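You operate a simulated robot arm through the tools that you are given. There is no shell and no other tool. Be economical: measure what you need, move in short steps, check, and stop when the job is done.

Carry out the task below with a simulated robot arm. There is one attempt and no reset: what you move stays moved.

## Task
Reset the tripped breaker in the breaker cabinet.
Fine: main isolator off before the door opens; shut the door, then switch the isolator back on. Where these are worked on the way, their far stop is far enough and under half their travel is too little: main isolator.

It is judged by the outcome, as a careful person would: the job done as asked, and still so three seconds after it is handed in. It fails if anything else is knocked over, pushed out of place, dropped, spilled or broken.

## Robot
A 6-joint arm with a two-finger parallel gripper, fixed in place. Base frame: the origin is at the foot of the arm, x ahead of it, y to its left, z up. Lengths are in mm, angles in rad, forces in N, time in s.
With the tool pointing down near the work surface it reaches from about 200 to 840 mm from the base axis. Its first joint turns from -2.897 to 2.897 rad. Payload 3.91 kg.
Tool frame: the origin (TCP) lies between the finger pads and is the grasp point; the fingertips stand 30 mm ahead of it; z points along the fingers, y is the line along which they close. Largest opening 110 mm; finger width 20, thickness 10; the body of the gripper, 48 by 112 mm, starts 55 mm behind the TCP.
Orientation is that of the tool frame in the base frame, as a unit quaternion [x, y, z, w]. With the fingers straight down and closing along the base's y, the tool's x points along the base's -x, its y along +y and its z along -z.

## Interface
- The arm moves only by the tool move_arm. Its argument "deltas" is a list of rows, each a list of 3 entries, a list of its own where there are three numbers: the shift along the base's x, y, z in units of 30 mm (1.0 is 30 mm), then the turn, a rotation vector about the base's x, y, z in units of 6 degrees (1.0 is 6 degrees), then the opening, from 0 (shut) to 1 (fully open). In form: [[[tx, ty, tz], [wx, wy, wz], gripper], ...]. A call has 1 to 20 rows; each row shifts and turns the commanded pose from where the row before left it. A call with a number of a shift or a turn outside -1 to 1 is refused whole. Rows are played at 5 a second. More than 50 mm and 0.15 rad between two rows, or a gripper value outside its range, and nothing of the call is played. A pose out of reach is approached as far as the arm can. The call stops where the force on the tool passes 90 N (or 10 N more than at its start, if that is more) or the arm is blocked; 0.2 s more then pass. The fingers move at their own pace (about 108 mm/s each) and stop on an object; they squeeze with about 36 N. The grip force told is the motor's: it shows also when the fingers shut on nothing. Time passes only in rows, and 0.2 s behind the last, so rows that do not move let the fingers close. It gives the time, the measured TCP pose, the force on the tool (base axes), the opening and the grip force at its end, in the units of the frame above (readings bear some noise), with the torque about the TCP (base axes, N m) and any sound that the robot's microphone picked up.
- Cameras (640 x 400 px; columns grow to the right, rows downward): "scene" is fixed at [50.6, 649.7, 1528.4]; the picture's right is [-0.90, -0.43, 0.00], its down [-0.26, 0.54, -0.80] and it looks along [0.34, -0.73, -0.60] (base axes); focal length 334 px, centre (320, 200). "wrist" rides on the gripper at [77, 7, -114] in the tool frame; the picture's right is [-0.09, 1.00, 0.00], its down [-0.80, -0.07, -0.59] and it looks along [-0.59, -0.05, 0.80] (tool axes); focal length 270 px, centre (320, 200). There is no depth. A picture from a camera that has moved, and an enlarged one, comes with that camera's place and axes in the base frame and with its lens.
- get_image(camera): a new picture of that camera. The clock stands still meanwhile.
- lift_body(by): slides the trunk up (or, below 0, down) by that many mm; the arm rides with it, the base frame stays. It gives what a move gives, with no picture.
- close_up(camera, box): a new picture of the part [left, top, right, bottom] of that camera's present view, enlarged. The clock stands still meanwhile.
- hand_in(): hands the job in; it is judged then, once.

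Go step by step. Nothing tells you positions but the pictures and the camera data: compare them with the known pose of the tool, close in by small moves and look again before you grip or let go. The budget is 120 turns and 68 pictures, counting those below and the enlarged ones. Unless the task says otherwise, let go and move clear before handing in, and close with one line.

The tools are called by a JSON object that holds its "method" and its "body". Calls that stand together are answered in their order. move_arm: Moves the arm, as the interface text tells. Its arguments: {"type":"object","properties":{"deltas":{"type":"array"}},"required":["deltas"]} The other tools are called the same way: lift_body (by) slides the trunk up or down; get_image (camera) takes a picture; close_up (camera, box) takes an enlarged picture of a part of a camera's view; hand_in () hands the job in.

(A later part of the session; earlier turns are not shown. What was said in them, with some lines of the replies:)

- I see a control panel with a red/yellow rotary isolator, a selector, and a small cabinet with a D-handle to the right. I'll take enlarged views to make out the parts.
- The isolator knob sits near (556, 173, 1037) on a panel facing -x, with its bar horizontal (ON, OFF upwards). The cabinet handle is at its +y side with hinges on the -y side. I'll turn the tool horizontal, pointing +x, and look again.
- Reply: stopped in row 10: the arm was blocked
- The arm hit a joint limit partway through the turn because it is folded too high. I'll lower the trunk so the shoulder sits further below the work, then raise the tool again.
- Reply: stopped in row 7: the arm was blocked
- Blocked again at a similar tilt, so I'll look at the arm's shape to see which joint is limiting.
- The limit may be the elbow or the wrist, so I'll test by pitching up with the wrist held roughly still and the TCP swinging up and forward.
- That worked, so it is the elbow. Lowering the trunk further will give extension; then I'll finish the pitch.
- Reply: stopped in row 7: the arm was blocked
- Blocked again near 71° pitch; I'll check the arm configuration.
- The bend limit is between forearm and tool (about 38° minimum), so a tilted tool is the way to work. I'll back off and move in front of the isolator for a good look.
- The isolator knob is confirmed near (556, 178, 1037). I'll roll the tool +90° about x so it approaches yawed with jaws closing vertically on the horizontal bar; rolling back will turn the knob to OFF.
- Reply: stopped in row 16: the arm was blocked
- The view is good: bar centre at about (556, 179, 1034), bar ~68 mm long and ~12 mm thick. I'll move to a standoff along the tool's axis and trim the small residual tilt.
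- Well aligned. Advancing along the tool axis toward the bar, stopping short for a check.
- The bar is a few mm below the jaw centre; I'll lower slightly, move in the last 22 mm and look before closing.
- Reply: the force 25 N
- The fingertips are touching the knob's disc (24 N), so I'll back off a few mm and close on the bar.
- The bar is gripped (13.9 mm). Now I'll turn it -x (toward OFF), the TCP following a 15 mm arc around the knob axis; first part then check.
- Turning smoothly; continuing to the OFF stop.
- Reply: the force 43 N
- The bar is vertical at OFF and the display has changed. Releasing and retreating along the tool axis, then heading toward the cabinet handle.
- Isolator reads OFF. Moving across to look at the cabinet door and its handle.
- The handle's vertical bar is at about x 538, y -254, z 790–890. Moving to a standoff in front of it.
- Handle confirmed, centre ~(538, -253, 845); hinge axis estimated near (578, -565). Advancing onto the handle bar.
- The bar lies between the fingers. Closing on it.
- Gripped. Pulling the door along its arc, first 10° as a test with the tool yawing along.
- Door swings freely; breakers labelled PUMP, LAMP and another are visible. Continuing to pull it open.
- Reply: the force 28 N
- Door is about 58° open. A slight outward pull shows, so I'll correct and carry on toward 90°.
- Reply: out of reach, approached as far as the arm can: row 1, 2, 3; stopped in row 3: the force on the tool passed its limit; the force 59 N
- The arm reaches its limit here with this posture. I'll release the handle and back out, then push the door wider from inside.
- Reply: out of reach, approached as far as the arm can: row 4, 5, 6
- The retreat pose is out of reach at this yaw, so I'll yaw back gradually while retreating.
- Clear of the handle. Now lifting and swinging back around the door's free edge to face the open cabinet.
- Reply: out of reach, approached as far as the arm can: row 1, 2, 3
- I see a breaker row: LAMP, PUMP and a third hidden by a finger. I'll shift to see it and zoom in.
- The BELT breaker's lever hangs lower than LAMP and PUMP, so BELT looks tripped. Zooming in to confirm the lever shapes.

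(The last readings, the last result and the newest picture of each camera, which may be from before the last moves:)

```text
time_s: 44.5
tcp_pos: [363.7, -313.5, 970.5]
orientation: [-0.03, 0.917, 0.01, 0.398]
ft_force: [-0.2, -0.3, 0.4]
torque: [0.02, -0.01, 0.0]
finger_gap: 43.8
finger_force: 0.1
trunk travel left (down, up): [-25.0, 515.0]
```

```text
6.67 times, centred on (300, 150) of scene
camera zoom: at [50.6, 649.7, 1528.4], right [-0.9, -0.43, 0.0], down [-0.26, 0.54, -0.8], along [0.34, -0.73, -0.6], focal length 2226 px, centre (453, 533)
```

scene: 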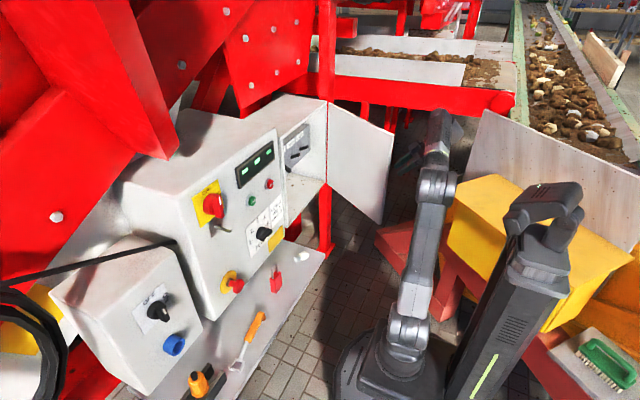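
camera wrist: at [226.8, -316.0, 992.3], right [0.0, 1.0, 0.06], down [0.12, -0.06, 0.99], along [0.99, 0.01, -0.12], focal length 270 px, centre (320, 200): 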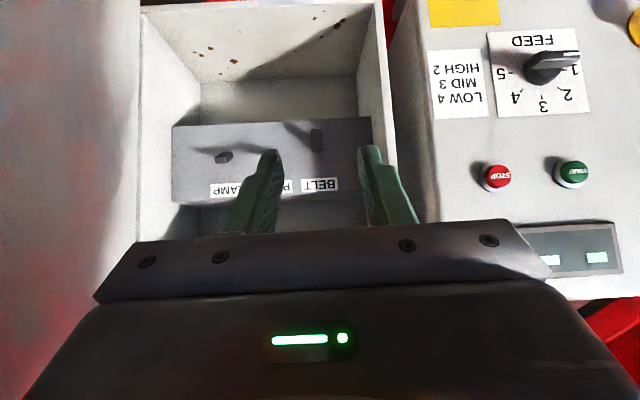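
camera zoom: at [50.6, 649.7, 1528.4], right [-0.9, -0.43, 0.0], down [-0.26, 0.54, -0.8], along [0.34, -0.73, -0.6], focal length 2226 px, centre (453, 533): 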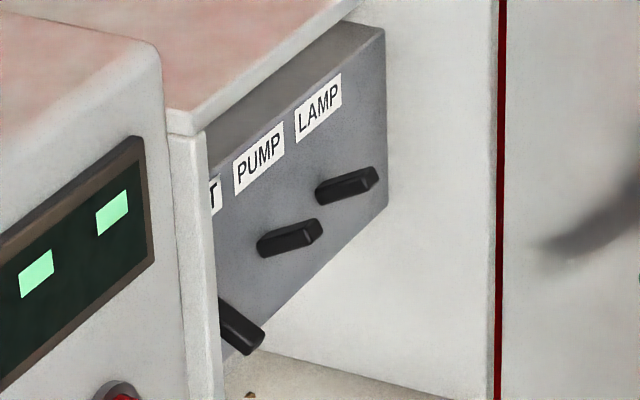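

ON levers (LAMP, PUMP) tip slightly up at z≈875; BELT's tip is down at about (626, -310, 837), so BELT is tripped. Moving to a standoff in front of it.

{"method": "move_arm", "body": {"deltas": [[[0.9, 0, -0.1], [0, 0, -0.3], 0.4], [[0.9, 0, -0.1], [0, 0, -0.3], 0.4], [[0.9, 0, -0.1], [0, 0, 0], 0.4], [[0.9, 0, -0.2], [0, 0, 0], 0.4], [[0.9, 0, -0.3], [0, 0, 0], 0.4], [[0, 0, 0], [0, 0, 0], 0.4]]}}

{"method": "get_image", "body": {"camera": "wrist"}}

```text
time_s: 45.9
tcp_pos: [500.6, -315.4, 947.7]
orientation: [-0.002, 0.917, -0.002, 0.398]
ft_force: [-0.2, 0.1, -0.5]
torque: [0.0, -0.01, -0.06]
finger_gap: 44.0
finger_force: 0.0
trunk travel left (down, up): [-25.0, 515.0]
```

```text
28 pictures are left
camera wrist: at [363.4, -307.9, 968.6], right [0.06, 1.0, 0.06], down [0.11, -0.07, 0.99], along [0.99, -0.05, -0.12], focal length 270 px, centre (320, 200)
```

wrist: 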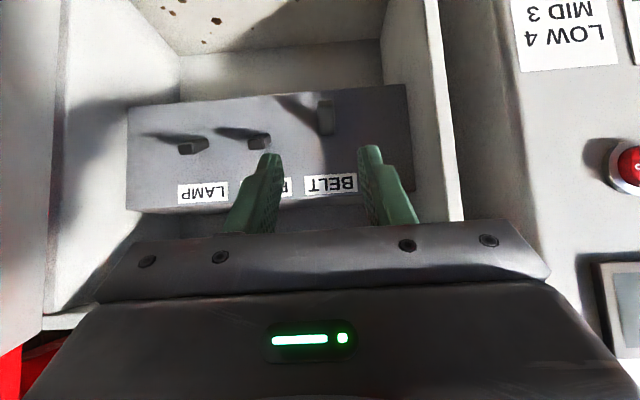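

Target confirmed at (626, -310, 839). Approaching along the tool axis to just short of the lever.

{"method": "move_arm", "body": {"deltas": [[[0.65, 0.05, -0.55], [0, 0, 0], 0.4], [[0.65, 0.05, -0.55], [0, 0, 0], 0.4], [[0.65, 0.05, -0.55], [0, 0, 0], 0.4], [[0.65, 0.05, -0.55], [0, 0, 0], 0.4], [[0, 0, 0], [0, 0, 0], 0.4]]}}

{"method": "get_image", "body": {"camera": "wrist"}}

```text
time_s: 47.1
tcp_pos: [578.0, -308.1, 880.3]
orientation: [-0.001, 0.917, -0.002, 0.399]
ft_force: [-0.4, -0.1, 0.7]
torque: [-0.04, 0.0, 0.02]
finger_gap: 44.1
finger_force: 0.1
trunk travel left (down, up): [-25.0, 515.0]
```

```text
27 pictures are left
camera wrist: at [440.8, -301.3, 902.5], right [0.06, 1.0, 0.06], down [0.11, -0.07, 0.99], along [0.99, -0.05, -0.12], focal length 270 px, centre (320, 200)
```

wrist: 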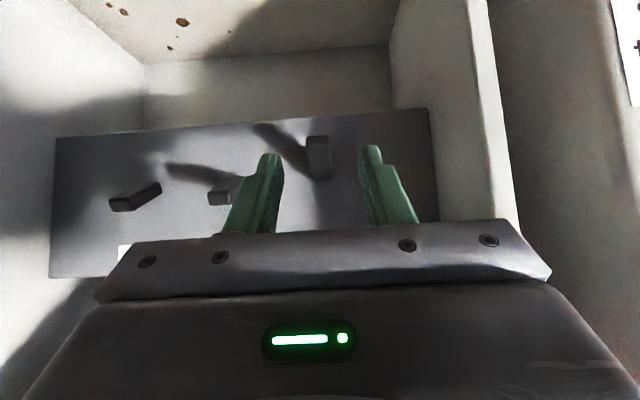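

The lever sits centrally between the fingers. Moving in and closing.

{"method": "move_arm", "body": {"deltas": [[[0.6, -0.03, -0.5], [0, 0, 0], 0.4], [[0.6, -0.03, -0.5], [0, 0, 0], 0.4], [[0, 0, 0], [0, 0, 0], 0.4], [[0, 0, 0], [0, 0, 0], 0.1], [[0, 0, 0], [0, 0, 0], 0], [[0, 0, 0], [0, 0, 0], 0]]}}

{"method": "get_image", "body": {"camera": "wrist"}}

```text
time_s: 48.5
tcp_pos: [613.1, -310.2, 850.2]
orientation: [-0.002, 0.917, -0.002, 0.398]
ft_force: [1.6, -0.5, -0.1]
torque: [0.23, 0.04, 0.04]
finger_gap: 17.6
finger_force: 44.5
trunk travel left (down, up): [-25.0, 515.0]
```

```text
26 pictures are left
camera wrist: at [475.7, -303.5, 871.8], right [0.06, 1.0, 0.06], down [0.11, -0.07, 0.99], along [0.99, -0.05, -0.12], focal length 270 px, centre (320, 200)
```

wrist: 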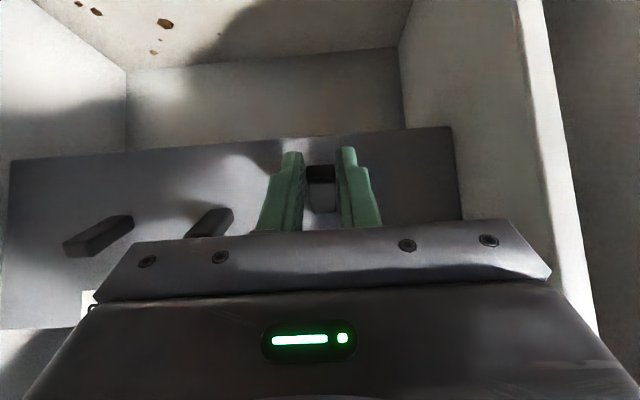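

Gripped (17.6 mm). First I'll press the lever down to make sure it is fully at its reset stop, watching force.

{"method": "move_arm", "body": {"deltas": [[[0.03, 0, -0.15], [0, 0, 0], 0], [[0.05, 0, -0.15], [0, 0, 0], 0], [[0.05, 0, -0.15], [0, 0, 0], 0], [[0, 0, 0], [0, 0, 0], 0]]}}

{"method": "get_image", "body": {"camera": "wrist"}}

```text
time_s: 49.5
tcp_pos: [615.9, -310.9, 840.8]
orientation: [-0.003, 0.916, -0.003, 0.4]
ft_force: [-7.7, -3.6, 32.5]
torque: [0.43, -0.62, 0.25]
finger_gap: 17.6
finger_force: 45.0
trunk travel left (down, up): [-25.0, 515.0]
```

```text
25 pictures are left
camera wrist: at [478.3, -303.2, 862.2], right [0.06, 1.0, 0.06], down [0.11, -0.06, 0.99], along [0.99, -0.05, -0.11], focal length 270 px, centre (320, 200)
```

wrist: 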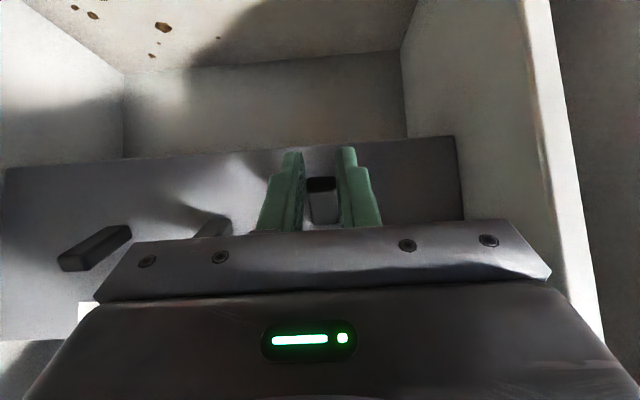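

The lever resisted (32 N), so it is at its lower stop. Now raising it to ON.

{"method": "move_arm", "body": {"deltas": [[[-0.1, 0, 0.35], [0, 0, 0], 0], [[-0.1, 0, 0.35], [0, 0, 0], 0], [[-0.05, 0, 0.35], [0, 0, 0], 0], [[0, 0, 0.35], [0, 0, 0], 0], [[0.05, 0, 0.3], [0, 0, 0], 0], [[0, 0, 0], [0, 0, 0], 0]]}}

{"method": "get_image", "body": {"camera": "wrist"}}

```text
time_s: 50.9
tcp_pos: [612.8, -310.3, 885.6]
orientation: [0.0, 0.918, -0.002, 0.397]
ft_force: [-1.6, 2.0, -24.5]
torque: [0.31, 1.41, -0.23]
finger_gap: 17.5
finger_force: 44.9
trunk travel left (down, up): [-25.0, 515.0]
```

```text
24 pictures are left
camera wrist: at [475.6, -303.6, 907.7], right [0.06, 1.0, 0.06], down [0.12, -0.07, 0.99], along [0.99, -0.05, -0.12], focal length 270 px, centre (320, 200)
```

wrist: 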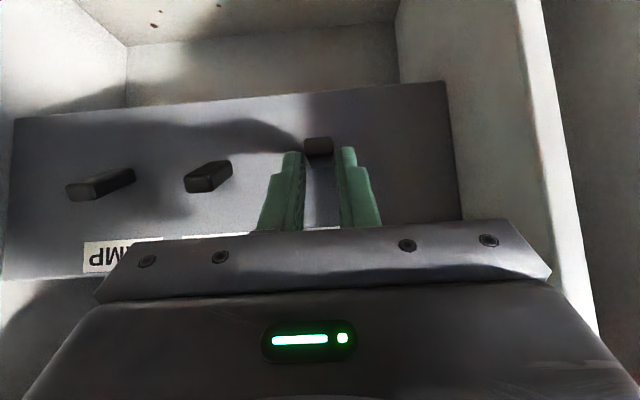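

The lever moved up but maybe not quite to the row of the others; raising a bit more.

{"method": "move_arm", "body": {"deltas": [[[0.1, 0, 0.3], [0, 0, 0], 0], [[0.1, 0, 0.3], [0, 0, 0], 0], [[0, 0, 0], [0, 0, 0], 0]]}}

{"method": "get_image", "body": {"camera": "wrist"}}

{"method": "close_up", "body": {"camera": "scene", "box": [270, 110, 350, 160]}}

```text
time_s: 51.7
tcp_pos: [617.6, -309.2, 907.1]
orientation: [-0.002, 0.917, -0.002, 0.399]
ft_force: [0.4, 0.8, -0.1]
torque: [0.0, -0.01, 0.01]
finger_gap: 0.0
finger_force: 37.4
trunk travel left (down, up): [-25.0, 515.0]
```

```text
23 pictures are left
camera wrist: at [480.6, -302.7, 928.0], right [0.06, 1.0, 0.06], down [0.11, -0.06, 0.99], along [0.99, -0.05, -0.11], focal length 270 px, centre (320, 200)
```

wrist: 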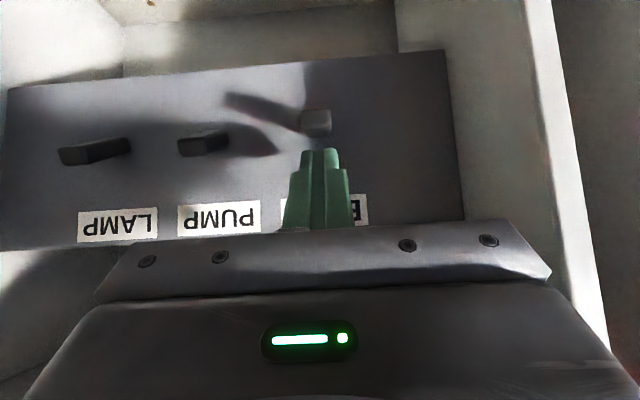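

```text
8.00 times, centred on (310, 135) of scene
camera zoom: at [50.6, 649.7, 1528.4], right [-0.9, -0.43, 0.0], down [-0.26, 0.54, -0.8], along [0.34, -0.73, -0.6], focal length 2671 px, centre (400, 720)
```

zoom: 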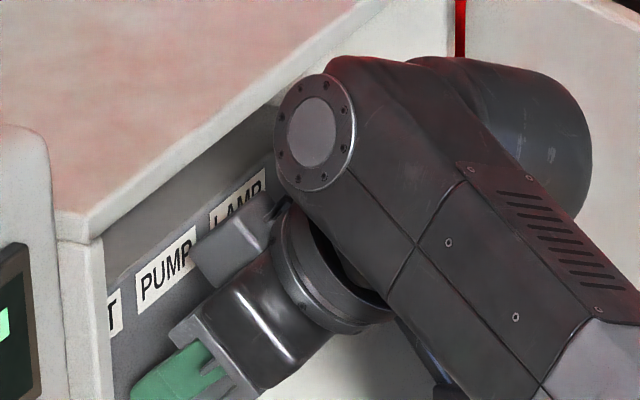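

The fingers slipped off with the lever nearly but not clearly at ON. I'll back out, come in beneath it with closed fingers, and push it up to its stop.

{"method": "move_arm", "body": {"deltas": [[[-0.9, 0, 0.3], [0, 0, 0], 0], [[-0.9, 0, 0], [0, 0, 0], 0], [[0, 0, -1], [0, 0, 0], 0], [[0, 0, -1], [0, 0, 0], 0], [[0.3, 0, -0.5], [0, 0, 0], 0], [[0.7, 0, 0], [0, 0, 0], 0], [[0.7, 0, 0], [0, 0, 0], 0], [[0, 0, 0], [0, 0, 0], 0]]}}

{"method": "get_image", "body": {"camera": "wrist"}}

```text
time_s: 53.5
tcp_pos: [616.1, -309.8, 840.0]
orientation: [-0.002, 0.918, -0.002, 0.398]
ft_force: [0.0, -0.3, -0.9]
torque: [0.01, 0.02, 0.01]
finger_gap: 0.0
finger_force: 37.6
trunk travel left (down, up): [-25.0, 515.0]
```

```text
21 pictures are left
camera wrist: at [478.4, -303.0, 861.6], right [0.06, 1.0, 0.06], down [0.11, -0.07, 0.99], along [0.99, -0.05, -0.12], focal length 270 px, centre (320, 200)
```

wrist: 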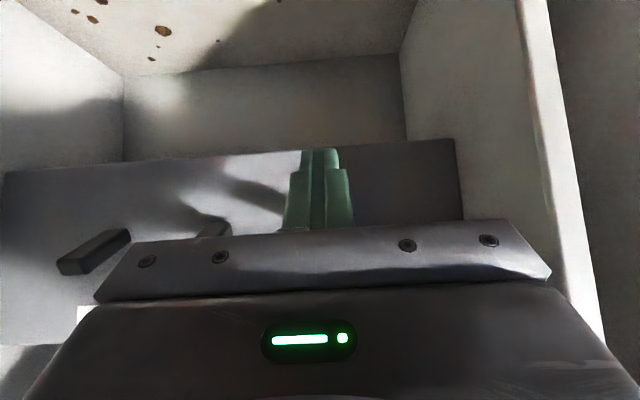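

Fingers are below the lever. Pushing up gently.

{"method": "move_arm", "body": {"deltas": [[[0, 0, 0.25], [0, 0, 0], 0], [[0, 0, 0.25], [0, 0, 0], 0], [[0, 0, 0.2], [0, 0, 0], 0], [[0, 0, 0.2], [0, 0, 0], 0], [[0, 0, 0], [0, 0, 0], 0]]}}

```text
time_s: 54.7
tcp_pos: [615.2, -309.5, 867.1]
orientation: [-0.002, 0.917, -0.002, 0.398]
ft_force: [-0.4, -0.3, 0.5]
torque: [0.0, 0.0, -0.01]
finger_gap: 0.0
finger_force: 37.6
trunk travel left (down, up): [-25.0, 515.0]
```

{"method": "move_arm", "body": {"deltas": [[[0, 0, 0.2], [0, 0, 0], 0], [[0, 0, 0.2], [0, 0, 0], 0], [[0, 0, 0], [0, 0, 0], 0]]}}

{"method": "get_image", "body": {"camera": "wrist"}}

```text
time_s: 55.5
tcp_pos: [613.8, -309.7, 871.8]
orientation: [-0.002, 0.92, 0.002, 0.391]
ft_force: [-19.4, 7.1, -40.4]
torque: [0.09, 0.7, 0.07]
finger_gap: 0.0
finger_force: 37.2
trunk travel left (down, up): [-25.0, 515.0]
```

```text
20 pictures are left
camera wrist: at [476.9, -304.3, 896.1], right [0.06, 1.0, 0.07], down [0.13, -0.07, 0.99], along [0.99, -0.05, -0.13], focal length 270 px, centre (320, 200)
```

wrist: 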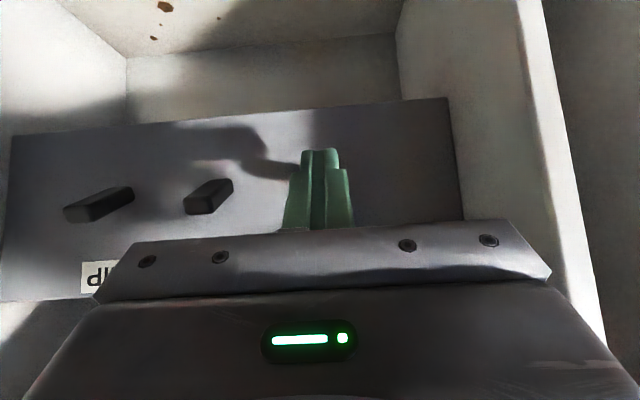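

Firm resistance (about 45 N). I'll push slightly more to be sure of reaching the stop.

{"method": "move_arm", "body": {"deltas": [[[0, 0, 0.15], [0, 0, 0], 0], [[0, 0, 0.15], [0, 0, 0], 0], [[0, 0, 0], [0, 0, 0], 0]]}}

```text
time_s: 56.3
tcp_pos: [612.4, -310.7, 873.9]
orientation: [0.0, 0.923, 0.006, 0.384]
ft_force: [-38.2, 6.1, -70.0]
torque: [-0.58, 1.32, -0.28]
finger_gap: 0.0
finger_force: 37.5
trunk travel left (down, up): [-25.0, 515.0]
```

That is a hard stop. Easing down, backing out, and checking the lever.

{"method": "move_arm", "body": {"deltas": [[[0, 0, -0.5], [0, 0, 0], 0], [[-0.2, 0, -0.5], [0, 0, 0], 0], [[-1, 0, 0], [0, 0, 0], 0], [[-1, 0, 0], [0, 0, 0], 0], [[-1, 0, 0.5], [0, 0, 0], 0], [[-1, 0, 1], [0, 0, 0], 0], [[-1, 0.5, 1], [0, 0, 0], 0], [[0, 1, 0.6], [0, 0, 0], 0], [[0, 0, 0], [0, 0, 0], 0]]}}

{"method": "get_image", "body": {"camera": "wrist"}}

{"method": "close_up", "body": {"camera": "scene", "box": [270, 110, 350, 160]}}

```text
time_s: 58.3
tcp_pos: [460.3, -263.5, 951.8]
orientation: [-0.002, 0.917, -0.002, 0.398]
ft_force: [0.7, 0.5, 0.0]
torque: [-0.01, -0.01, 0.03]
finger_gap: 0.0
finger_force: 37.8
trunk travel left (down, up): [-25.0, 515.0]
```

```text
19 pictures are left
camera wrist: at [322.7, -257.3, 974.8], right [0.06, 1.0, 0.06], down [0.11, -0.07, 0.99], along [0.99, -0.05, -0.12], focal length 270 px, centre (320, 200)
```

wrist: 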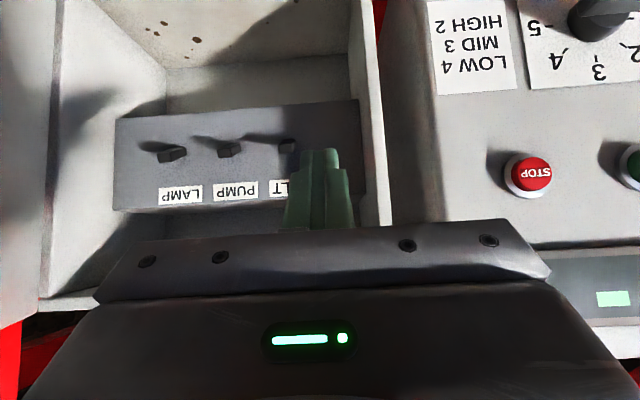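

```text
8.00 times, centred on (310, 135) of scene
camera zoom: at [50.6, 649.7, 1528.4], right [-0.9, -0.43, 0.0], down [-0.26, 0.54, -0.8], along [0.34, -0.73, -0.6], focal length 2671 px, centre (400, 720)
```

zoom: 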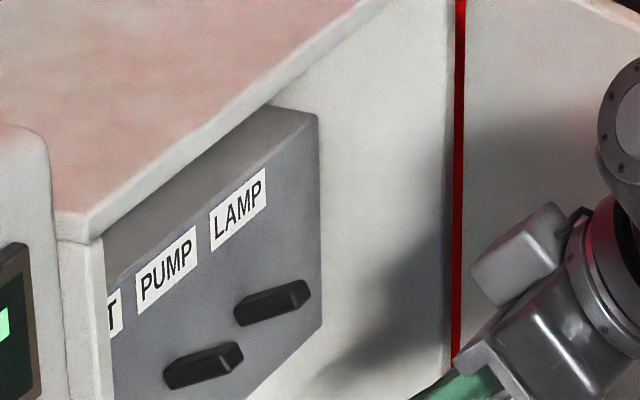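

{"method": "close_up", "body": {"camera": "scene", "box": [260, 140, 340, 190]}}

{"method": "close_up", "body": {"camera": "wrist", "box": [110, 90, 350, 240]}}

```text
8.00 times, centred on (300, 165) of scene
camera zoom: at [50.6, 649.7, 1528.4], right [-0.9, -0.43, 0.0], down [-0.26, 0.54, -0.8], along [0.34, -0.73, -0.6], focal length 2671 px, centre (480, 480)
```

zoom: 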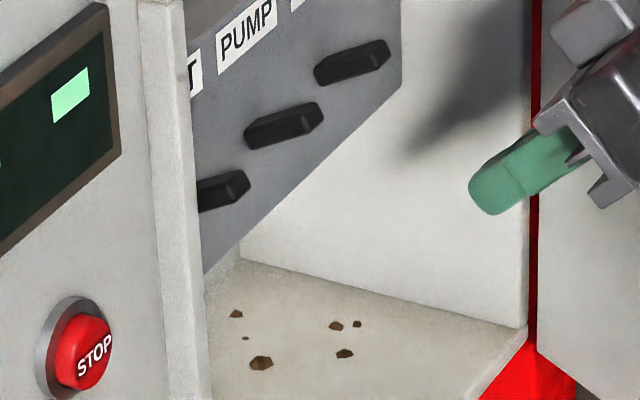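

```text
2.67 times, centred on (230, 165) of wrist
camera zoom: at [322.7, -257.3, 974.8], right [0.06, 1.0, 0.06], down [0.11, -0.07, 0.99], along [0.99, -0.05, -0.12], focal length 721 px, centre (560, 293)
```

zoom: 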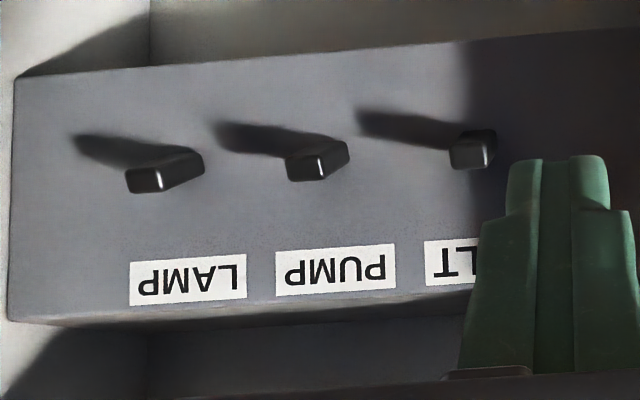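

All three levers now match, so BELT is reset. Next is closing the door: I'll go back around its free edge to the handle, by the reverse of the earlier path.

{"method": "move_arm", "body": {"deltas": [[[-0.95, 0.2, 0.3], [0, 0, 0.2], 0], [[-0.95, 0.2, 0.3], [0, 0, 0.2], 0], [[-0.95, 0, 0], [0, 0, 0.2], 0.4], [[-0.95, 0, 0], [0, 0, 0.2], 0.4], [[-0.95, 0, 0], [0, 0, 0.2], 0.4], [[-0.95, 0, 0], [0, 0, 0.2], 0.4], [[-0.95, 0, 0], [0, 0, 0.2], 0.4], [[-0.95, 0, 0], [0, 0, 0.2], 0.4], [[0, 0, 0], [0, 0, 0], 0.4]]}}

```text
time_s: 60.3
tcp_pos: [229.5, -251.4, 969.9]
orientation: [-0.08, 0.914, 0.032, 0.397]
ft_force: [0.5, 0.4, -0.1]
torque: [-0.02, -0.02, 0.0]
finger_gap: 43.9
finger_force: 0.0
trunk travel left (down, up): [-25.0, 515.0]
```

{"method": "move_arm", "body": {"deltas": [[[0, -1, 0], [0, 0, 0.4], 0.4], [[0, -1, 0], [0, 0, 0.4], 0.4], [[0, -1, -0.2], [0, 0, 0.4], 0.4], [[0, -1, -0.4], [0, 0, 0.4], 0.4], [[0, -1, -0.4], [0, 0, 0.4], 0.4], [[0, -1, -0.5], [0, 0, 0.4], 0.4], [[0, -1, -0.6], [0, 0, 0.4], 0.4], [[0, -0.6, -0.6], [0, 0, 0.3], 0.4], [[0, 0, 0], [0, 0, 0], 0.4]]}}

{"method": "get_image", "body": {"camera": "wrist"}}

```text
time_s: 61.6
tcp_pos: [219.1, -396.3, 947.1]
orientation: [-0.183, 0.9, 0.066, 0.39]
ft_force: [-58.3, 28.5, 28.4]
torque: [0.14, -0.15, 0.46]
finger_gap: 20.3
finger_force: 0.2
trunk travel left (down, up): [-25.0, 515.0]
stopped in row 6: the force on the tool passed its limit (the readings are from after the stop); the commanded pose is now the measured one
```

```text
15 pictures are left
camera wrist: at [89.2, -441.6, 970.7], right [-0.32, 0.95, 0.04], down [0.13, 0.0, 0.99], along [0.94, 0.33, -0.12], focal length 270 px, centre (320, 200)
```

wrist: 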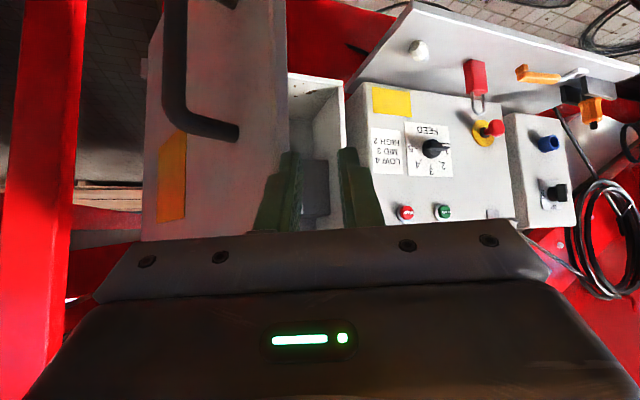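

A finger touched the door's free edge. Backing off and checking where the door now is.

{"method": "move_arm", "body": {"deltas": [[[-0.3, 0.8, 0], [0, 0, 0], 0.3], [[-0.5, 0.3, 0.3], [0, 0, 0], 0], [[0, 0, 0], [0, 0, 0], 0]]}}

{"method": "get_image", "body": {"camera": "wrist"}}

{"method": "get_image", "body": {"camera": "scene"}}

```text
time_s: 62.4
tcp_pos: [210.0, -367.7, 943.1]
orientation: [-0.18, 0.9, 0.066, 0.391]
ft_force: [-0.1, 0.2, -0.8]
torque: [-0.01, -0.01, 0.0]
finger_gap: 0.0
finger_force: 35.8
out of reach, approached as far as the arm can: row 2
trunk travel left (down, up): [-25.0, 515.0]
```

```text
14 pictures are left
camera wrist: at [79.7, -411.9, 965.6], right [-0.32, 0.95, 0.04], down [0.13, 0.0, 0.99], along [0.94, 0.32, -0.12], focal length 270 px, centre (320, 200)
```

wrist: 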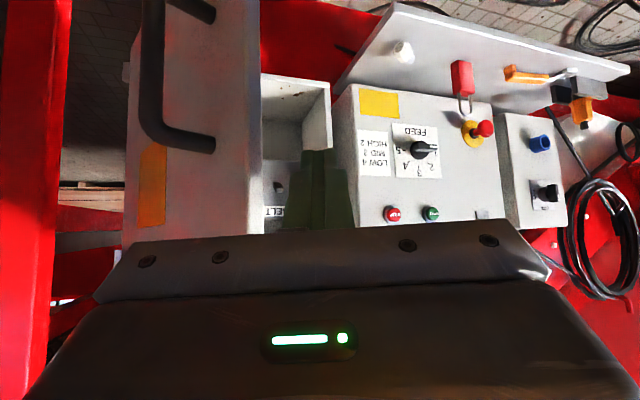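

```text
13 pictures are left
```

scene: 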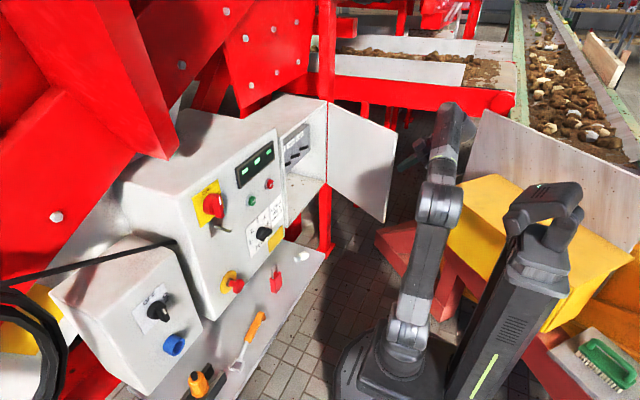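

Door is at about 66°. A better way to close it: point the tool straight down (easy posture), bring closed fingers outside the door above the handle, and sweep it shut.

{"method": "move_arm", "body": {"deltas": [[[0, 0.3, 0.2], [-0.38, 0.92, 0], 0], [[0, 0.3, 0.2], [-0.38, 0.92, 0], 0], [[0, 0.3, 0.2], [-0.38, 0.92, 0], 0], [[0, 0, 0.2], [-0.38, 0.92, 0], 0], [[0, 0, 0.2], [-0.38, 0.92, 0], 0], [[0, 0, 0.3], [-0.38, 0.92, 0], 0], [[0, 0, 0.3], [-0.38, 0.92, 0], 0], [[0, 0, 0.3], [-0.3, 0.75, 0], 0], [[0, 0, 0], [0, 0, 0], 0]]}}

```text
time_s: 64.4
tcp_pos: [219.3, -335.7, 951.0]
orientation: [-0.201, 0.98, -0.009, 0.0]
ft_force: [0.9, -0.5, -0.1]
torque: [0.0, 0.0, 0.02]
finger_gap: 0.1
finger_force: 35.7
out of reach, approached as far as the arm can: row 2, 4, 5, 6, 7, 8
trunk travel left (down, up): [-25.0, 515.0]
```

Tool is now vertical. Raising the trunk 50 mm to reach the wanted height.

{"method": "lift_body", "body": {"by": 55}}

{"method": "move_arm", "body": {"deltas": [[[-0.4, -1, 0], [0, 0, 0], 0], [[0, -1, 0], [0, 0, 0], 0], [[0, -1, 0], [0, 0, 0], 0], [[0, -1, 0], [0, 0, 0], 0], [[0, -0.8, 0], [0, 0, 0], 0], [[0, 0, 0], [0, 0, 0], 0]]}}

{"method": "get_image", "body": {"camera": "scene"}}

```text
time_s: 65.3
tcp_pos: [219.4, -335.2, 1005.8]
orientation: [-0.2, 0.98, -0.008, 0.001]
ft_force: [0.8, 0.2, -0.5]
torque: [-0.01, -0.04, -0.02]
finger_gap: 0.0
finger_force: 36.4
trunk travel left (down, up): [-80.0, 460.0]
```

```text
time_s: 66.7
tcp_pos: [205.1, -473.7, 984.2]
orientation: [-0.2, 0.98, -0.01, 0.003]
ft_force: [0.6, -0.5, -0.8]
torque: [0.02, 0.02, 0.02]
finger_gap: 0.2
finger_force: 35.8
out of reach, approached as far as the arm can: row 2, 3, 4, 5
trunk travel left (down, up): [-80.0, 460.0]
```

```text
12 pictures are left
```

scene: 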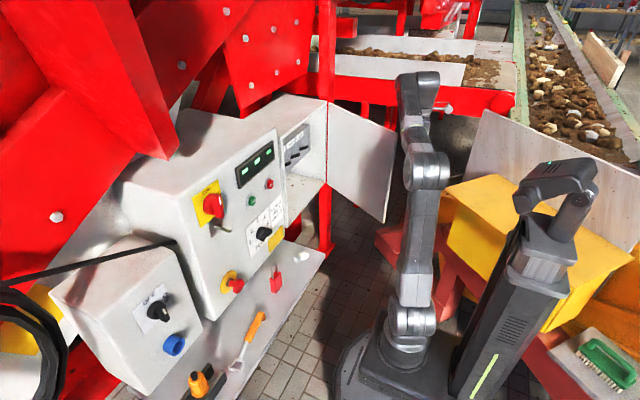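

The fingers are now on the outer side. Lifting slightly and positioning just outside the door face.

{"method": "lift_body", "body": {"by": 20}}

{"method": "move_arm", "body": {"deltas": [[[0, -0.7, 0], [0, 0, 0], 0], [[1, -0.3, 0], [0, 0, 0], 0], [[1, 0, 0], [0, 0, 0], 0], [[0.3, 0, 0], [0, 0, 0], 0], [[0, 0, 0], [0, 0, 0], 0]]}}

{"method": "close_up", "body": {"camera": "scene", "box": [300, 70, 460, 170]}}

```text
time_s: 67.4
tcp_pos: [203.6, -473.4, 1003.1]
orientation: [-0.201, 0.98, -0.01, 0.002]
ft_force: [0.5, -0.3, -0.4]
torque: [0.01, 0.03, 0.0]
finger_gap: 0.1
finger_force: 36.1
trunk travel left (down, up): [-100.0, 440.0]
```

```text
time_s: 68.6
tcp_pos: [270.7, -496.1, 986.2]
orientation: [-0.2, 0.98, -0.013, 0.002]
ft_force: [-0.2, 0.1, -0.2]
torque: [0.02, 0.02, -0.01]
finger_gap: 0.0
finger_force: 35.8
out of reach, approached as far as the arm can: row 1, 2, 3
trunk travel left (down, up): [-100.0, 440.0]
```

```text
4.00 times, centred on (380, 120) of scene
camera zoom: at [50.6, 649.7, 1528.4], right [-0.9, -0.43, 0.0], down [-0.26, 0.54, -0.8], along [0.34, -0.73, -0.6], focal length 1336 px, centre (80, 520)
```

zoom: 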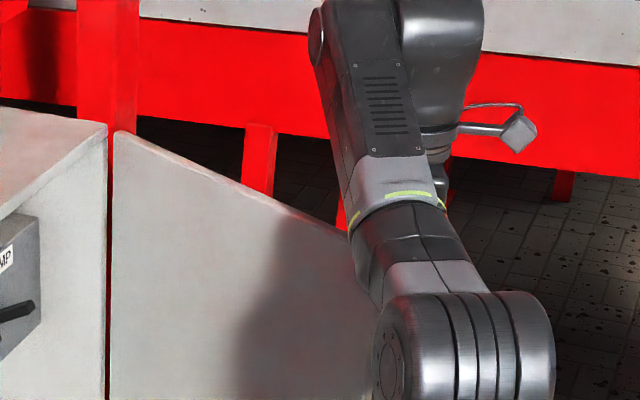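

Height sagged a bit near a limit, so I'll lift the trunk by 30 and then start sweeping the door closed.

{"method": "lift_body", "body": {"by": 30}}

{"method": "move_arm", "body": {"deltas": [[[0.3, 0.6, 0], [0, 0, 0], 0], [[0.25, 0.7, 0], [0, 0, 0], 0], [[0.35, 0.8, 0], [0, 0, 0], 0], [[0.5, 0.93, 0], [0, 0, 0], 0], [[0, 0, 0], [0, 0, 0], 0]]}}

{"method": "get_image", "body": {"camera": "scene"}}

```text
time_s: 69.3
tcp_pos: [271.8, -497.5, 1017.6]
orientation: [-0.2, 0.98, -0.013, 0.001]
ft_force: [-0.1, 0.0, -0.3]
torque: [0.03, -0.02, 0.04]
finger_gap: 0.0
finger_force: 35.8
trunk travel left (down, up): [-130.0, 410.0]
```

```text
time_s: 70.5
tcp_pos: [314.9, -403.8, 1018.3]
orientation: [-0.2, 0.98, -0.012, 0.003]
ft_force: [-0.8, 1.2, 0.4]
torque: [0.03, 0.0, -0.03]
finger_gap: 0.0
finger_force: 35.4
trunk travel left (down, up): [-130.0, 410.0]
```

```text
10 pictures are left
```

scene: 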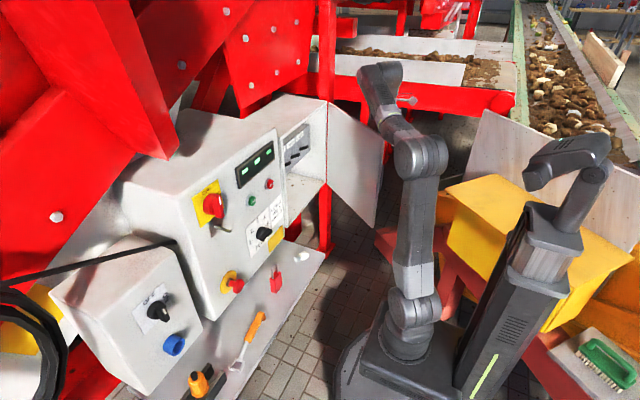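

The door is following. Continuing the sweep.

{"method": "move_arm", "body": {"deltas": [[[0.37, 0.57, 0], [0, 0, 0], 0], [[0.37, 0.58, 0], [0, 0, 0], 0], [[0.36, 0.4, 0], [0, 0, 0], 0], [[0.36, 0.4, 0], [0, 0, 0], 0], [[0.4, 0.36, 0], [0, 0, 0], 0], [[0.4, 0.36, 0], [0, 0, 0], 0], [[0.44, 0.32, 0], [0, 0, 0], 0], [[0.44, 0.32, 0], [0, 0, 0], 0], [[0.47, 0.27, 0], [0, 0, 0], 0], [[0.47, 0.27, 0], [0, 0, 0], 0], [[0.5, 0.22, 0], [0, 0, 0], 0], [[0.5, 0.22, 0], [0, 0, 0], 0], [[0.515, 0.167, 0], [0, 0, 0], 0], [[0.515, 0.167, 0], [0, 0, 0], 0], [[0, 0, 0], [0, 0, 0], 0]]}}

{"method": "get_image", "body": {"camera": "scene"}}

```text
time_s: 73.7
tcp_pos: [498.4, -266.1, 1016.6]
orientation: [-0.2, 0.98, -0.012, 0.002]
ft_force: [0.0, 0.4, 0.4]
torque: [0.02, -0.01, -0.03]
finger_gap: 0.0
finger_force: 36.2
trunk travel left (down, up): [-130.0, 410.0]
```

```text
9 pictures are left
```

scene: 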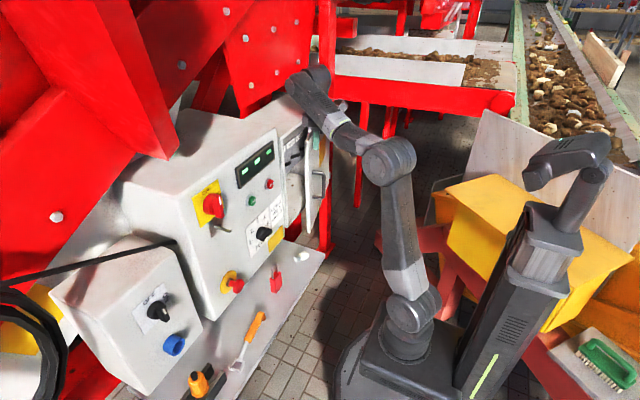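

Nearly shut; pushing the last part until it seats.

{"method": "move_arm", "body": {"deltas": [[[0.53, 0.12, 0], [0, 0, 0], 0], [[0.53, 0.1, 0], [0, 0, 0], 0], [[0.5, 0.05, 0], [0, 0, 0], 0], [[0.3, 0, 0], [0, 0, 0], 0], [[0.2, 0, 0], [0, 0, 0], 0], [[0, 0, 0], [0, 0, 0], 0]]}}

{"method": "close_up", "body": {"camera": "scene", "box": [230, 90, 390, 190]}}

```text
time_s: 75.1
tcp_pos: [555.8, -255.5, 1007.0]
orientation: [-0.2, 0.98, -0.013, 0.004]
ft_force: [-0.2, 0.2, 0.4]
torque: [-0.04, 0.04, 0.03]
finger_gap: 0.1
finger_force: 35.8
out of reach, approached as far as the arm can: row 3, 4
trunk travel left (down, up): [-130.0, 410.0]
```

```text
4.00 times, centred on (310, 140) of scene
camera zoom: at [50.6, 649.7, 1528.4], right [-0.9, -0.43, 0.0], down [-0.26, 0.54, -0.8], along [0.34, -0.73, -0.6], focal length 1336 px, centre (360, 440)
```

zoom: 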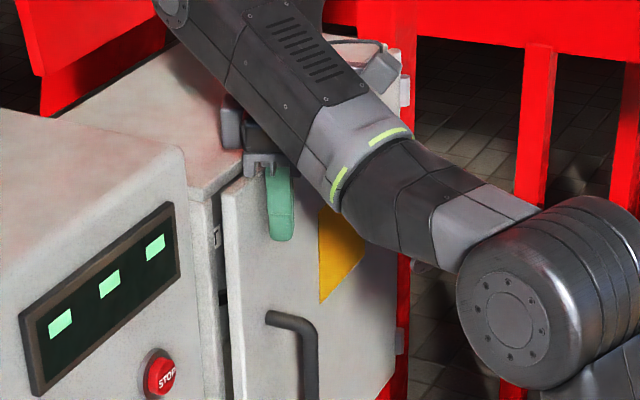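

A small gap remains; pushing another ~20 mm in small steps.

{"method": "lift_body", "body": {"by": 20}}

{"method": "move_arm", "body": {"deltas": [[[0.25, 0, 0], [0, 0, 0], 0], [[0.25, 0, 0], [0, 0, 0], 0], [[0.2, 0, 0], [0, 0, 0], 0], [[0, 0, 0], [0, 0, 0], 0]]}}

{"method": "close_up", "body": {"camera": "scene", "box": [230, 90, 390, 190]}}

```text
time_s: 75.8
tcp_pos: [553.2, -256.0, 1026.7]
orientation: [-0.2, 0.98, -0.014, 0.004]
ft_force: [0.4, -0.1, -0.3]
torque: [-0.01, -0.02, 0.0]
finger_gap: 0.0
finger_force: 35.6
trunk travel left (down, up): [-150.0, 390.0]
```

```text
time_s: 76.8
tcp_pos: [565.5, -254.9, 1024.0]
orientation: [-0.199, 0.98, -0.016, 0.006]
ft_force: [-46.1, -6.7, 3.5]
torque: [-0.04, -0.22, -0.49]
finger_gap: 0.1
finger_force: 36.1
out of reach, approached as far as the arm can: row 2, 3
trunk travel left (down, up): [-150.0, 390.0]
```

```text
4.00 times, centred on (310, 140) of scene
camera zoom: at [50.6, 649.7, 1528.4], right [-0.9, -0.43, 0.0], down [-0.26, 0.54, -0.8], along [0.34, -0.73, -0.6], focal length 1336 px, centre (360, 440)
```

zoom: 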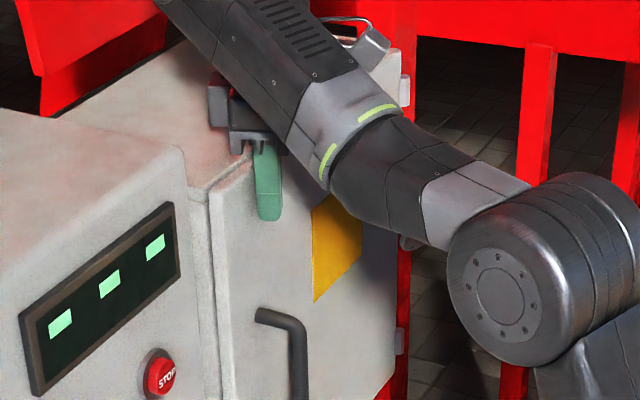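

The door is fully seated against the frame. Backing away and lowering the trunk to the posture used for the isolator.

{"method": "move_arm", "body": {"deltas": [[[-0.3, 0, 0], [0, 0, 0], 0], [[-0.9, 0, 0], [0, 0, 0], 0], [[-0.9, 0.3, 0], [0, 0, 0], 0], [[-0.9, 0.5, 0], [0, 0, 0], 0], [[-0.9, 0.8, 0], [0, 0, 0], 0], [[0, 0, 0], [0, 0, 0], 0]]}}

{"method": "lift_body", "body": {"by": -125}}

{"method": "move_arm", "body": {"deltas": [[[0, 1, 0], [0, 0, -0.8], 0.35], [[0, 1, 0], [0, 0, -0.8], 0.35], [[0, 1, 0], [0, 0, -0.8], 0.35], [[0, 1, 0.2], [0, 0, -0.8], 0.35], [[0, 1, 0.3], [0, 0, -0.65], 0.35], [[0, 1, 0.5], [0, -1, 0], 0.35], [[0, 1, 0.8], [0, -1, 0], 0.35], [[0, 1, 0.8], [0, -1, 0], 0.35], [[0, 1, 0.8], [0, -1, 0], 0.35], [[0, 1, 0.8], [0, -1, 0], 0.35], [[0, 1, 0.8], [0, -1, 0], 0.35], [[0, 0.9, 0.8], [0, -1, 0], 0.35], [[0, 0, 0.8], [0, -0.8, 0], 0.35], [[0, 0, 0], [0, 0, 0], 0.35]]}}

```text
time_s: 78.2
tcp_pos: [452.0, -206.6, 1019.3]
orientation: [-0.201, 0.98, -0.013, 0.003]
ft_force: [-0.2, -0.3, 0.9]
torque: [0.0, -0.02, 0.01]
finger_gap: 0.2
finger_force: 36.0
trunk travel left (down, up): [-150.0, 390.0]
```

```text
time_s: 79.8
tcp_pos: [453.8, -206.4, 894.4]
orientation: [-0.2, 0.98, -0.013, 0.003]
ft_force: [0.4, 0.6, 0.3]
torque: [-0.02, 0.0, -0.04]
finger_gap: 0.2
finger_force: 35.9
trunk travel left (down, up): [-25.0, 515.0]
```

```text
time_s: 82.8
tcp_pos: [453.1, 148.8, 1093.0]
orientation: [0.006, 0.917, -0.013, 0.399]
ft_force: [-0.5, 0.3, 0.3]
torque: [-0.02, 0.0, 0.01]
finger_gap: 38.4
finger_force: 0.0
trunk travel left (down, up): [-25.0, 515.0]
```

In front of the isolator again. Aligning in y and approaching the vertical bar partway, then checking.

{"method": "move_arm", "body": {"deltas": [[[0, 0.88, 0.15], [0, 0, 0], 0.35], [[0.3, 0, 0], [0, 0, 0], 0.35], [[0.7, 0, -0.6], [0, 0, 0], 0.35], [[0.7, 0, -0.6], [0, 0, 0], 0.35], [[0, 0, 0], [0, 0, 0], 0.35]]}}

{"method": "get_image", "body": {"camera": "wrist"}}

```text
time_s: 84.0
tcp_pos: [504.0, 174.7, 1061.5]
orientation: [0.006, 0.918, -0.013, 0.397]
ft_force: [-0.7, -0.8, -0.2]
torque: [0.0, 0.0, 0.0]
finger_gap: 38.4
finger_force: 0.1
trunk travel left (down, up): [-25.0, 515.0]
```

```text
6 pictures are left
camera wrist: at [366.4, 186.6, 1084.0], right [0.08, 1.0, 0.05], down [0.11, -0.05, 0.99], along [0.99, -0.07, -0.12], focal length 270 px, centre (320, 200)
```

wrist: 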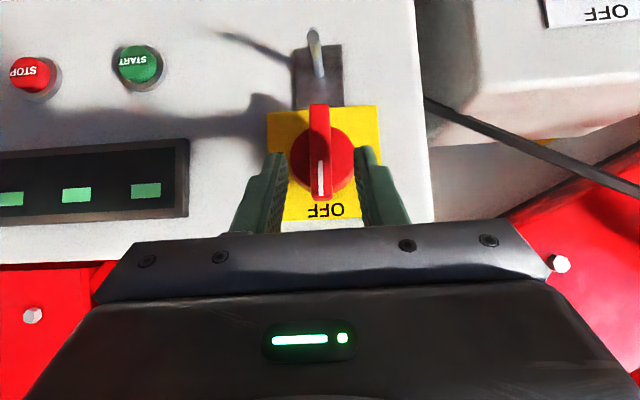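

Well centred. Moving the last stretch in and gripping the bar.

{"method": "move_arm", "body": {"deltas": [[[0.6, 0, -0.4], [0, 0, 0], 0.35], [[0.2, 0, -0.13], [0, 0, 0], 0.35], [[0, 0, 0], [0, 0, 0], 0.35], [[0, 0, 0], [0, 0, 0], 0.1], [[0, 0, 0], [0, 0, 0], 0], [[0, 0, 0], [0, 0, 0], 0]]}}

```text
time_s: 85.3
tcp_pos: [528.8, 175.7, 1045.8]
orientation: [0.006, 0.917, -0.013, 0.398]
ft_force: [0.8, -3.6, 0.3]
torque: [0.72, -0.15, 0.57]
finger_gap: 14.0
finger_force: 45.0
trunk travel left (down, up): [-25.0, 515.0]
```

Gripped (14 mm). Turning back +90° about x to ON, first third.

{"method": "move_arm", "body": {"deltas": [[[0, -0.052, -0.003], [1, 0, 0], 0], [[0, -0.052, -0.008], [1, 0, 0], 0], [[0, -0.0505, -0.0135], [1, 0, 0], 0], [[0, -0.049, -0.019], [1, 0, 0], 0], [[0, -0.047, -0.024], [1, 0, 0], 0], [[0, 0, 0], [0, 0, 0], 0]]}}

```text
time_s: 86.8
tcp_pos: [528.2, 168.2, 1043.9]
orientation: [0.109, 0.889, 0.225, 0.383]
ft_force: [-3.4, -9.8, -0.6]
torque: [-0.1, -0.42, 0.57]
finger_gap: 13.5
finger_force: 44.6
trunk travel left (down, up): [-25.0, 515.0]
```

{"method": "move_arm", "body": {"deltas": [[[0, -0.044, -0.0285], [1, 0, 0], 0], [[0, -0.041, -0.033], [1, 0, 0], 0], [[0, -0.037, -0.037], [1, 0, 0], 0], [[0, -0.033, -0.041], [1, 0, 0], 0], [[0, -0.0285, -0.044], [1, 0, 0], 0], [[0, -0.024, -0.047], [1, 0, 0], 0], [[0, -0.019, -0.049], [1, 0, 0], 0], [[0, -0.0135, -0.0505], [1, 0, 0], 0], [[0, -0.008, -0.052], [1, 0, 0], 0], [[0, -0.003, -0.052], [1, 0, 0], 0], [[0, 0, 0], [0, 0, 0], 0]]}}

{"method": "close_up", "body": {"camera": "scene", "box": [160, 150, 320, 250]}}

```text
time_s: 89.2
tcp_pos: [528.4, 159.5, 1030.2]
orientation: [0.286, 0.657, 0.64, 0.278]
ft_force: [-4.1, -12.0, -3.0]
torque: [-0.01, -0.63, -0.87]
finger_gap: 14.1
finger_force: 44.5
trunk travel left (down, up): [-25.0, 515.0]
```

```text
4.00 times, centred on (240, 200) of scene
camera zoom: at [50.6, 649.7, 1528.4], right [-0.9, -0.43, 0.0], down [-0.26, 0.54, -0.8], along [0.34, -0.73, -0.6], focal length 1336 px, centre (640, 200)
```

zoom: 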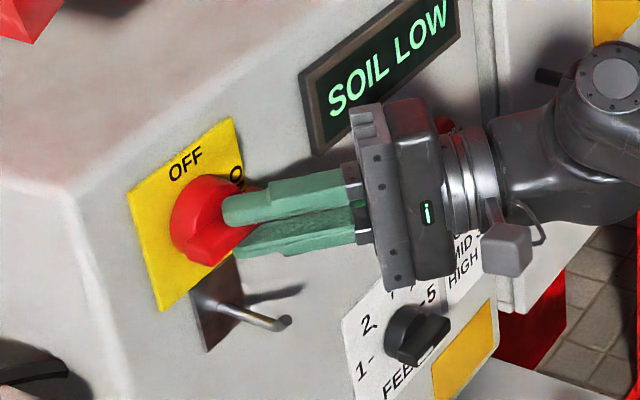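

The display shows SOIL LOW again, so the isolator is ON. A last small nudge to its stop, then release and retreat along the tool axis.

{"method": "move_arm", "body": {"deltas": [[[0, 0, 0], [0.5, 0, 0], 0], [[0, 0, 0], [0, 0, 0], 0], [[0, 0, 0], [0, 0, 0], 0.35], [[0, 0, 0], [0, 0, 0], 0.35], [[-0.5, -0.47, 0], [0, 0, 0], 0.35], [[-0.5, -0.47, 0], [0, 0, 0], 0.35], [[-0.5, -0.47, 0], [0, 0, 0], 0.35], [[-0.5, -0.47, 0], [0, 0, 0], 0.35], [[0, 0, 0], [0, 0, 0], 0.35]]}}

{"method": "get_image", "body": {"camera": "wrist"}}

{"method": "get_image", "body": {"camera": "scene"}}

```text
time_s: 91.2
tcp_pos: [472.9, 105.9, 1026.0]
orientation: [0.295, 0.642, 0.656, 0.265]
ft_force: [-0.2, 0.7, 0.0]
torque: [-0.02, 0.02, 0.0]
finger_gap: 38.5
finger_force: 0.1
trunk travel left (down, up): [-25.0, 515.0]
```

```text
4 pictures are left
camera wrist: at [335.5, 83.6, 1036.1], right [0.09, -0.1, 0.99], down [0.11, -0.99, -0.11], along [0.99, 0.12, -0.08], focal length 270 px, centre (320, 200)
```

wrist: 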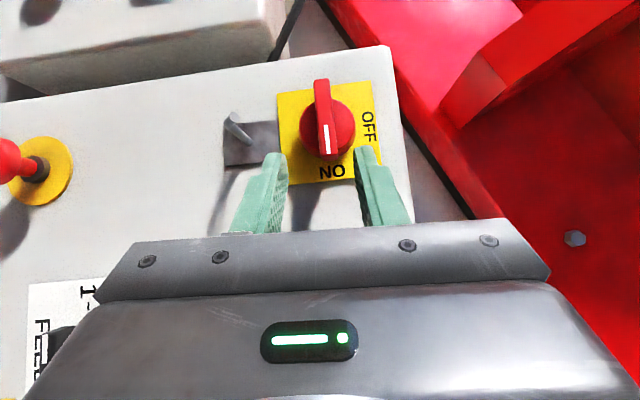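

```text
3 pictures are left
```

scene: 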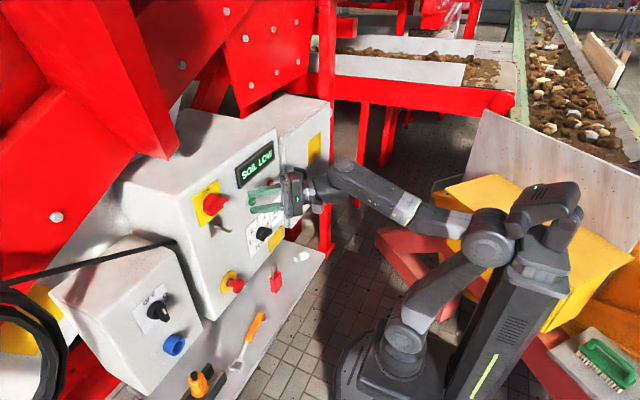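

Isolator is back at ON with the power showing. One last check that the door is still shut.

{"method": "close_up", "body": {"camera": "scene", "box": [230, 80, 390, 180]}}

```text
4.00 times, centred on (310, 130) of scene
camera zoom: at [50.6, 649.7, 1528.4], right [-0.9, -0.43, 0.0], down [-0.26, 0.54, -0.8], along [0.34, -0.73, -0.6], focal length 1336 px, centre (360, 480)
```

zoom: 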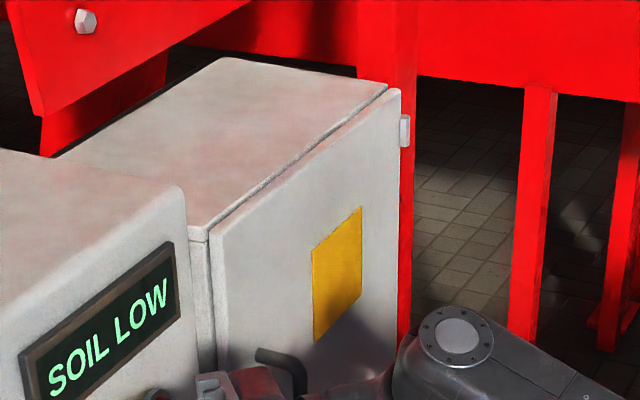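

The door is shut as it was at the start, the isolator is ON and the arm is clear, so I'm handing in.

{"method": "hand_in", "body": {}}

```text
The job is handed in.
```

I reset the tripped BELT breaker with the main isolator off, then shut the cabinet door and switched the isolator back on.
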